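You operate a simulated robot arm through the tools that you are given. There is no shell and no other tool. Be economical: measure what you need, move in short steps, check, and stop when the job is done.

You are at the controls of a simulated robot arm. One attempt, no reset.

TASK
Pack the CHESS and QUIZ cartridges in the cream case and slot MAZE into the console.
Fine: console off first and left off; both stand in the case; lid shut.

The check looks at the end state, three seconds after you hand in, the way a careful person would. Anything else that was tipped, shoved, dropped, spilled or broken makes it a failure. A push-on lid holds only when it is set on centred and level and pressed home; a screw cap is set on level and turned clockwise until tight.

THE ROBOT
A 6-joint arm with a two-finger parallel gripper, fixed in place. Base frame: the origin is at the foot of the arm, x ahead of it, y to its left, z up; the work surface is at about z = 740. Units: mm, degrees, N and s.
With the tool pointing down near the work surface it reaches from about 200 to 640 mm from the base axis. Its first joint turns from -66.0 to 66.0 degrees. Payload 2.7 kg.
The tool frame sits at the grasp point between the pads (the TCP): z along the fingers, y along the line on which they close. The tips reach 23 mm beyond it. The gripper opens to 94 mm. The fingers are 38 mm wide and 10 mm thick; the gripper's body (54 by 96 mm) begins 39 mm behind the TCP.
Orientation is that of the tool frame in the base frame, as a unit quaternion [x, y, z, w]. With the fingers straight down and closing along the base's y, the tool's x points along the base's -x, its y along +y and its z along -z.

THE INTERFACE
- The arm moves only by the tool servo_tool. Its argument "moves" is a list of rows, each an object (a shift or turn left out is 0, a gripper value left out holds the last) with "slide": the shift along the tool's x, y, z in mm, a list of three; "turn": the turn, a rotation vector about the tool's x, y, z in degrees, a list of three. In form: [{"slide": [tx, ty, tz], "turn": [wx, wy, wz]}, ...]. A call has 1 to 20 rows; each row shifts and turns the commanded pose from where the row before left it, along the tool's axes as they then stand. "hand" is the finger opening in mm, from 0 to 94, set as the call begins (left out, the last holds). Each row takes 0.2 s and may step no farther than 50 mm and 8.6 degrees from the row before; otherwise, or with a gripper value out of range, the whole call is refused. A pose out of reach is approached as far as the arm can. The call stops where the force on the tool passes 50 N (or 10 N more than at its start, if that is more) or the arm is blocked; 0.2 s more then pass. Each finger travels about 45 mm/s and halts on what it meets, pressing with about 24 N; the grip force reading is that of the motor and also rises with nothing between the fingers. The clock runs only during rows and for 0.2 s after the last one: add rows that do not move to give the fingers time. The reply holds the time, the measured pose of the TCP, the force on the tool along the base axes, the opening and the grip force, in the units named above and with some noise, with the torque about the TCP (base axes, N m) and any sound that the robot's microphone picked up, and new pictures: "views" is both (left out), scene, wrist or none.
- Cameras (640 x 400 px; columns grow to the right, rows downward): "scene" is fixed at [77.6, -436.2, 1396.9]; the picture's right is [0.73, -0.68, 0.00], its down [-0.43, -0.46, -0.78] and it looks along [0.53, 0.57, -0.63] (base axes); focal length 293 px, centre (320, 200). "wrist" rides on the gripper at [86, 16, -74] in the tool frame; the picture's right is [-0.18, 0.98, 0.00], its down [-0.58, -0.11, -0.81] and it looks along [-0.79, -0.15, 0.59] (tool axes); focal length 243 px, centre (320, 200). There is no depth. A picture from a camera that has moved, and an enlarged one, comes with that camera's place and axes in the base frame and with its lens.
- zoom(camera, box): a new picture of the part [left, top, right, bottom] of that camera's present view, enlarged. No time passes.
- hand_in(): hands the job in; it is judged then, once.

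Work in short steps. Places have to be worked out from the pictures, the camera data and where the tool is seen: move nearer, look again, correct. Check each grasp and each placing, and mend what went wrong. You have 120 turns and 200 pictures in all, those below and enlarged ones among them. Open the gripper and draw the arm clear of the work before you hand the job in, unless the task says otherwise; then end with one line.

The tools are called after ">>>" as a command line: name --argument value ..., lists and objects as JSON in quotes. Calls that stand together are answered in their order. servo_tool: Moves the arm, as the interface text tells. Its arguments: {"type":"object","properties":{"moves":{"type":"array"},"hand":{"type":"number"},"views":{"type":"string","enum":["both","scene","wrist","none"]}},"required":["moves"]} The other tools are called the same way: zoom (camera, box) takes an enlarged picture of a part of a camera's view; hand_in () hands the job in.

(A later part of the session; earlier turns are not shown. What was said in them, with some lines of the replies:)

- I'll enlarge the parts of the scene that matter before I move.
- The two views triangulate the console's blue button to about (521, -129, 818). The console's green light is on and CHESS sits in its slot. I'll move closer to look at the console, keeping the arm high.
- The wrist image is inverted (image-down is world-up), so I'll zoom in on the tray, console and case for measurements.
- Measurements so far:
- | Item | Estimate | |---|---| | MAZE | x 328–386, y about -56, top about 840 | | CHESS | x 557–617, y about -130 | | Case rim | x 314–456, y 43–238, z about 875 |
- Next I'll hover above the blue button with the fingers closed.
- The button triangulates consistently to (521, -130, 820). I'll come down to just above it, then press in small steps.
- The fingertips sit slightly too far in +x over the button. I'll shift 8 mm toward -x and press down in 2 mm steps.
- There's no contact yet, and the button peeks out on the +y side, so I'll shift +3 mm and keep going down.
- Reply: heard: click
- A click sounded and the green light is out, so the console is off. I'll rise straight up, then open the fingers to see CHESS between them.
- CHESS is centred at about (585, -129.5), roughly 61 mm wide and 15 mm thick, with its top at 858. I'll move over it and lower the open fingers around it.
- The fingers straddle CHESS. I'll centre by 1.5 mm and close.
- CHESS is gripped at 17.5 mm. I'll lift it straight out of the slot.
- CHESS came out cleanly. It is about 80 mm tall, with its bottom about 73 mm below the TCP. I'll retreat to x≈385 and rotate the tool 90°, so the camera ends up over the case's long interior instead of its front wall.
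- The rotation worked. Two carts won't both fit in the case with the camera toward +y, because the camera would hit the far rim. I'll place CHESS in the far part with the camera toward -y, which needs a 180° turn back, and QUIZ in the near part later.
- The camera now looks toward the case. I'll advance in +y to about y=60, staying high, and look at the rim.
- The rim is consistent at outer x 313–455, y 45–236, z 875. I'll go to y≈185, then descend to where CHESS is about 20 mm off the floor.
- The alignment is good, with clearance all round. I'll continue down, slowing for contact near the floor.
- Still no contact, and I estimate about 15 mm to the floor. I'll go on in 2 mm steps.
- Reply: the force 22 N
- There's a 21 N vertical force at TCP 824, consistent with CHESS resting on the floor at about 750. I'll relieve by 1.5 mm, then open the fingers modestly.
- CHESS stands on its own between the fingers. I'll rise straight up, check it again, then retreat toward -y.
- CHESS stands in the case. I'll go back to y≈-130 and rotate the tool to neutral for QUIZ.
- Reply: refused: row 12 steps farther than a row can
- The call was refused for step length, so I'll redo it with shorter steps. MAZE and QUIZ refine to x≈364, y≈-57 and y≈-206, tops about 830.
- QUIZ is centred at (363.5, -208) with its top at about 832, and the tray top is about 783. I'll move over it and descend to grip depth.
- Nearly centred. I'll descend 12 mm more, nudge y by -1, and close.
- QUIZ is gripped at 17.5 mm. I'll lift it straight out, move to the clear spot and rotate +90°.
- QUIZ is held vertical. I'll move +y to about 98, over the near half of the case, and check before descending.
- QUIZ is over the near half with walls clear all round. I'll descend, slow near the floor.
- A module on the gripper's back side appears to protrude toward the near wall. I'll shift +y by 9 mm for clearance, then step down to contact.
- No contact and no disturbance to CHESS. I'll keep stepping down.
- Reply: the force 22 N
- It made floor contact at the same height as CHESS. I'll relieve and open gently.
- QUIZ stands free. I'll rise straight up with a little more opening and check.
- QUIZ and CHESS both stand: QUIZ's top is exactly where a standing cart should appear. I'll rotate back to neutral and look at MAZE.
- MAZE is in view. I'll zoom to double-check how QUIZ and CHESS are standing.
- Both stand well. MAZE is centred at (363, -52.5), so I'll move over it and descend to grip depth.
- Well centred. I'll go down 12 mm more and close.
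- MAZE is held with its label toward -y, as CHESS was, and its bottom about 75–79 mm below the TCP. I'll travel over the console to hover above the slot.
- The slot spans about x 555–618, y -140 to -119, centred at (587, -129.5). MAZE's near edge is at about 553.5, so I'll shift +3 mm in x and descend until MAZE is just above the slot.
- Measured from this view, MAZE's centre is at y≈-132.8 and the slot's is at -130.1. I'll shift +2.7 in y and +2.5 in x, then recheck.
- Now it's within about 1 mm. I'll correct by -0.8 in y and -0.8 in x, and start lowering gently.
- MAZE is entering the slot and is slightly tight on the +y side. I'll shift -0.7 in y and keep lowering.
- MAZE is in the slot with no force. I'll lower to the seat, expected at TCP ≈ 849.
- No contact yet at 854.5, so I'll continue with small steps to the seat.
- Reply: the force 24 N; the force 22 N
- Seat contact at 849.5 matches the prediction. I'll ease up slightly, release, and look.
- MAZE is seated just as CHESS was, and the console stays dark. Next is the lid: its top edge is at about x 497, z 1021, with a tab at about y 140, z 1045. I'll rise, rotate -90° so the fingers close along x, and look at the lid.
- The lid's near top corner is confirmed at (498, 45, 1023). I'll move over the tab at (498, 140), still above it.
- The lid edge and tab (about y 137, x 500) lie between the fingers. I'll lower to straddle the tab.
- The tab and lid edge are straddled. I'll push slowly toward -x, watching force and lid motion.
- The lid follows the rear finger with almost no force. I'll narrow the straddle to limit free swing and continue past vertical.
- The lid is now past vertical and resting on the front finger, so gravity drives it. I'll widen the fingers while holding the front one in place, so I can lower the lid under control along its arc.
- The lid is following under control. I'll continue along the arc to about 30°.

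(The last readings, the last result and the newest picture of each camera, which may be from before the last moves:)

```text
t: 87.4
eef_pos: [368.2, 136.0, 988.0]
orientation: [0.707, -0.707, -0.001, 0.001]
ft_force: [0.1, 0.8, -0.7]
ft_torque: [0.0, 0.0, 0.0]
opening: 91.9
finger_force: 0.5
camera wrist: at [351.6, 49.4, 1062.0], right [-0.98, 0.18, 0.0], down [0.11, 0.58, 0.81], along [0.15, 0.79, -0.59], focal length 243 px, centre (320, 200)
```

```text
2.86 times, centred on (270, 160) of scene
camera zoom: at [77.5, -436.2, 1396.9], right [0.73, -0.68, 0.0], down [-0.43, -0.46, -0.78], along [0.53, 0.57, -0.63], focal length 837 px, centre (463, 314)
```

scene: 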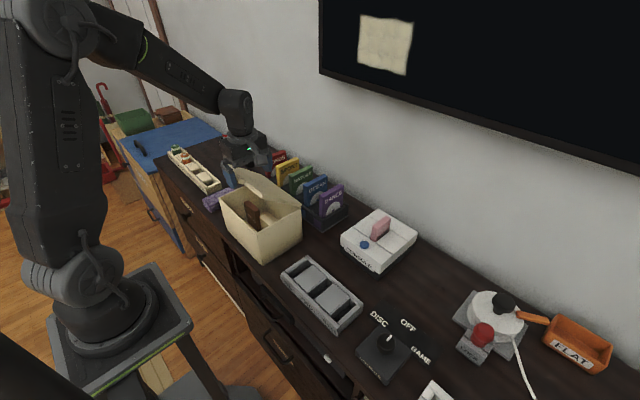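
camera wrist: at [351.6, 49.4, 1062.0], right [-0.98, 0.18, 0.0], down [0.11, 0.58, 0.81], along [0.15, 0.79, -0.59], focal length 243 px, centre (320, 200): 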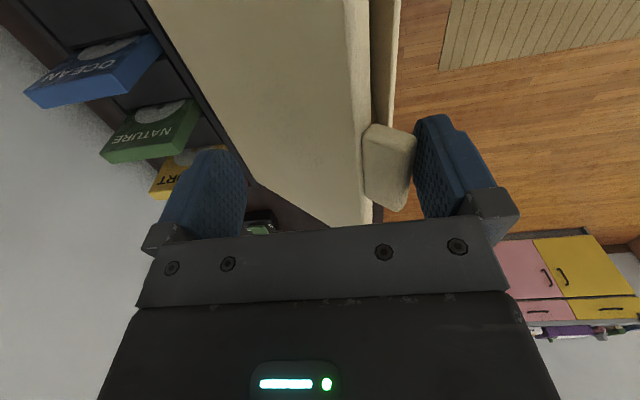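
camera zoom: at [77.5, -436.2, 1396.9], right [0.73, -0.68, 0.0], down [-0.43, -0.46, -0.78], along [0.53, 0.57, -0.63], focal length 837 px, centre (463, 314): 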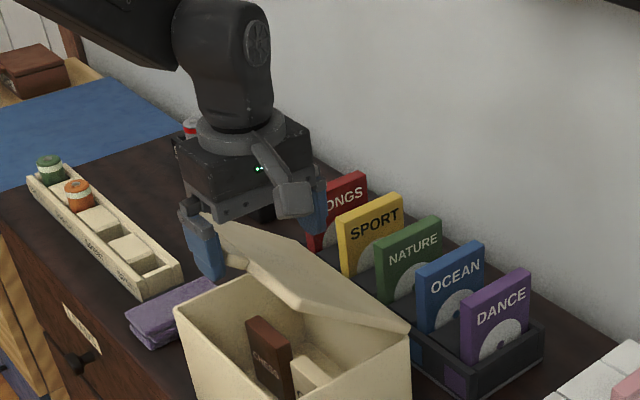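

I'll continue down to about 20°.

>>> servo_tool --moves '[{"slide": [0, 6, 7]}, {"slide": [0, 6, 8]}, {"slide": [0, 6, 8]}, {"slide": [0, 5, 8]}, {"slide": [0, 4, 7]}, {"slide": [0, 4, 7]}, {"slide": [0, 0, 0]}]'

>>> zoom --camera "scene" --box '[180, 120, 320, 260]'

```text
t: 89.0
eef_pos: [337.0, 136.0, 943.1]
orientation: [0.707, -0.707, 0.0, 0.001]
ft_force: [0.8, 0.5, 0.0]
ft_torque: [-0.03, 0.01, -0.01]
opening: 92.2
finger_force: 0.0
camera wrist: at [320.2, 48.9, 1016.7], right [-0.98, 0.18, 0.0], down [0.11, 0.58, 0.81], along [0.15, 0.79, -0.59], focal length 243 px, centre (320, 200)
```

scene: 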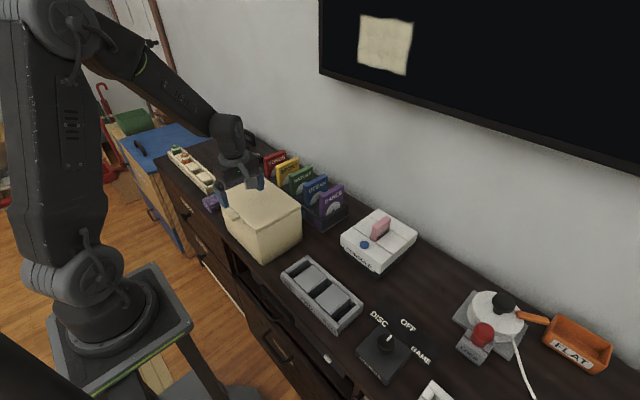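
wrist: 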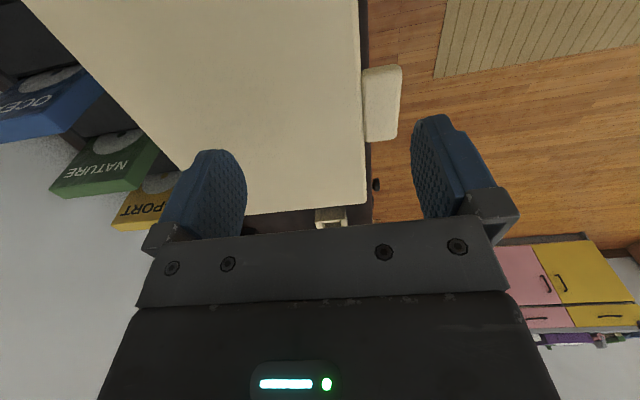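

```text
2.86 times, centred on (250, 190) of scene
camera zoom: at [77.6, -436.2, 1396.9], right [0.73, -0.68, 0.0], down [-0.43, -0.46, -0.78], along [0.53, 0.57, -0.63], focal length 837 px, centre (520, 229)
```

zoom: 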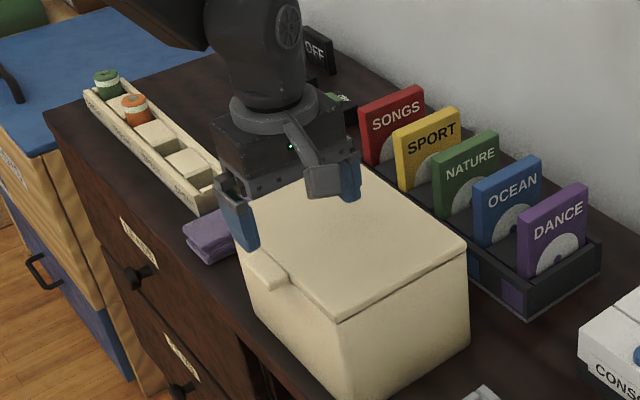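

The lid has closed. I'll rise clear and inspect the seam.

>>> servo_tool --moves '[{"slide": [0, 0, -40]}, {"slide": [0, 0, -40]}, {"slide": [40, 0, -40]}, {"slide": [45, 0, 0]}, {"slide": [45, 0, 0]}, {"slide": [45, 0, 0]}, {"slide": [45, 0, 0]}, {"slide": [0, 0, 0]}]'

>>> zoom --camera "scene" --box '[200, 160, 320, 270]'

>>> zoom --camera "wrist" --box '[240, 0, 480, 200]'

```text
refused: row 3 steps farther than a row can; nothing moved
```

```text
3.64 times, centred on (260, 215) of scene
camera zoom: at [77.6, -436.2, 1396.9], right [0.73, -0.68, 0.0], down [-0.43, -0.46, -0.78], along [0.53, 0.57, -0.63], focal length 1066 px, centre (538, 146)
```

zoom: 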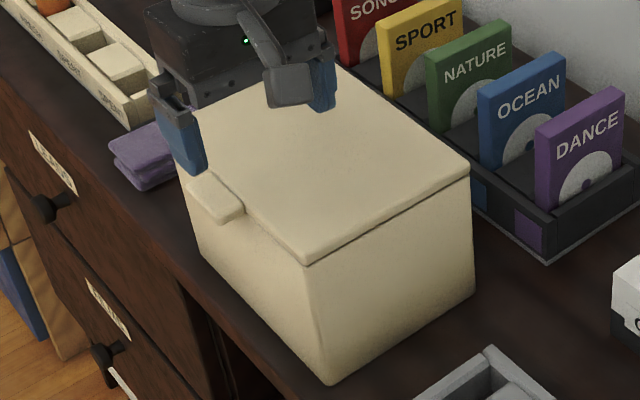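

```text
2.00 times, centred on (360, 100) of wrist
camera zoom: at [320.2, 48.9, 1016.7], right [-0.98, 0.18, 0.0], down [0.11, 0.58, 0.81], along [0.15, 0.79, -0.59], focal length 485 px, centre (240, 400)
```

zoom: 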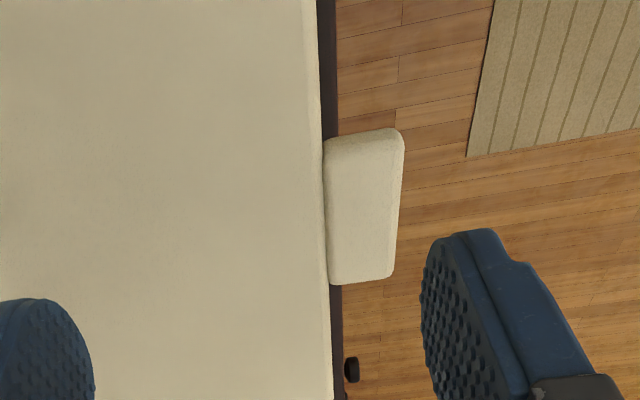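

The seam looks thin and even, so the lid is shut level. I'll retreat with shorter steps and do a final overall check.

>>> servo_tool --moves '[{"slide": [0, 0, -40]}, {"slide": [0, 0, -45]}, {"slide": [0, 0, -45]}, {"slide": [45, 0, 0]}, {"slide": [45, 0, 0]}, {"slide": [45, 0, 0]}, {"slide": [45, 0, 0]}, {"slide": [0, 0, -45]}, {"slide": [0, 0, 0]}]'

>>> zoom --camera "scene" --box '[200, 130, 320, 270]'

>>> zoom --camera "wrist" --box '[200, 0, 480, 200]'

>>> zoom --camera "scene" --box '[270, 190, 450, 340]'

```text
t: 91.0
eef_pos: [335.7, -44.3, 1121.4]
orientation: [-0.707, 0.708, -0.001, 0.0]
ft_force: [-0.5, 0.0, 0.8]
ft_torque: [-0.03, 0.03, -0.01]
opening: 92.0
finger_force: 0.1
camera wrist: at [318.6, -130.9, 1194.4], right [-0.98, 0.18, 0.0], down [0.11, 0.58, 0.81], along [0.15, 0.79, -0.59], focal length 243 px, centre (320, 200)
```

scene: 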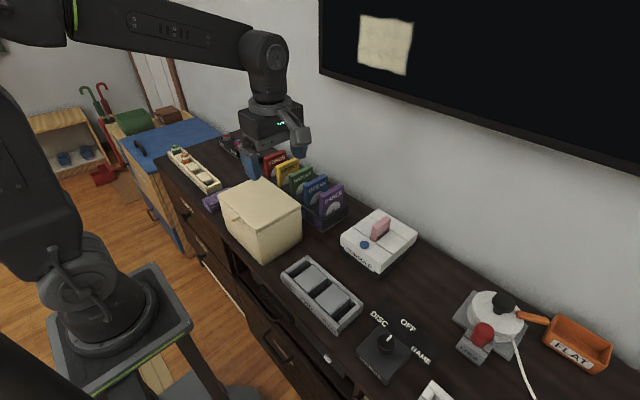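
wrist: 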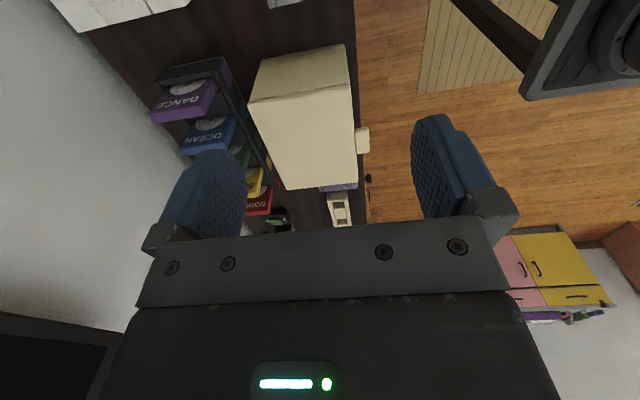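

```text
2.86 times, centred on (260, 200) of scene
camera zoom: at [77.5, -436.2, 1396.9], right [0.73, -0.68, 0.0], down [-0.43, -0.46, -0.78], along [0.53, 0.57, -0.63], focal length 837 px, centre (491, 200)
```

zoom: 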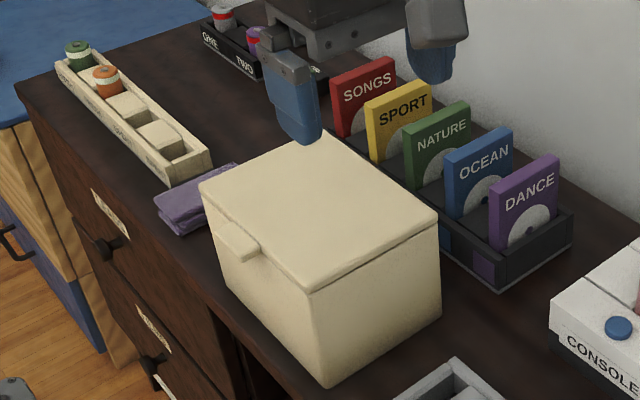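

```text
2.00 times, centred on (340, 100) of wrist
camera zoom: at [318.6, -130.9, 1194.4], right [-0.98, 0.18, 0.0], down [0.11, 0.58, 0.81], along [0.15, 0.79, -0.59], focal length 485 px, centre (280, 400)
```

zoom: 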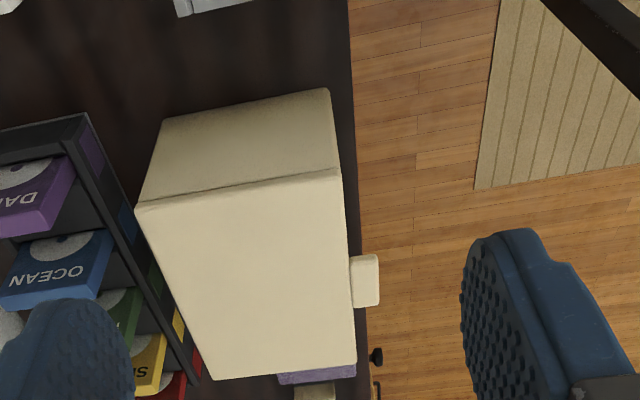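

```text
2.67 times, centred on (360, 265) of scene
camera zoom: at [77.5, -436.2, 1396.9], right [0.73, -0.68, 0.0], down [-0.43, -0.46, -0.78], along [0.53, 0.57, -0.63], focal length 782 px, centre (213, 27)
```

zoom: 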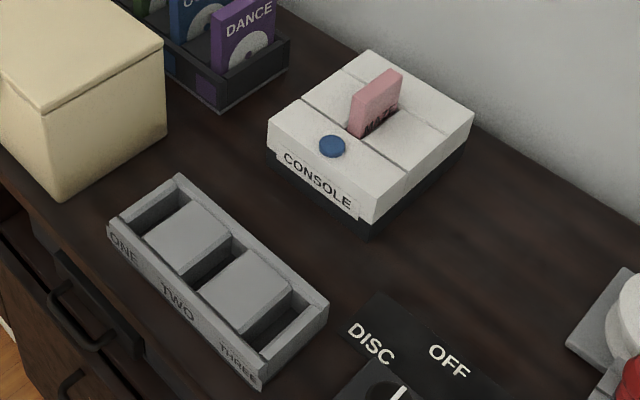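

The lid is shut evenly, MAZE is in the dark console, nothing else has moved, and the arm is clear with the gripper open. I'm handing in.

>>> hand_in

```text
The job is handed in.
```

I packed CHESS and QUIZ standing in the cream case with the lid shut, and slotted MAZE into the console, which I switched off first and left off. I last saw both cartridges standing just before the lid closed; the result hasn't come back.
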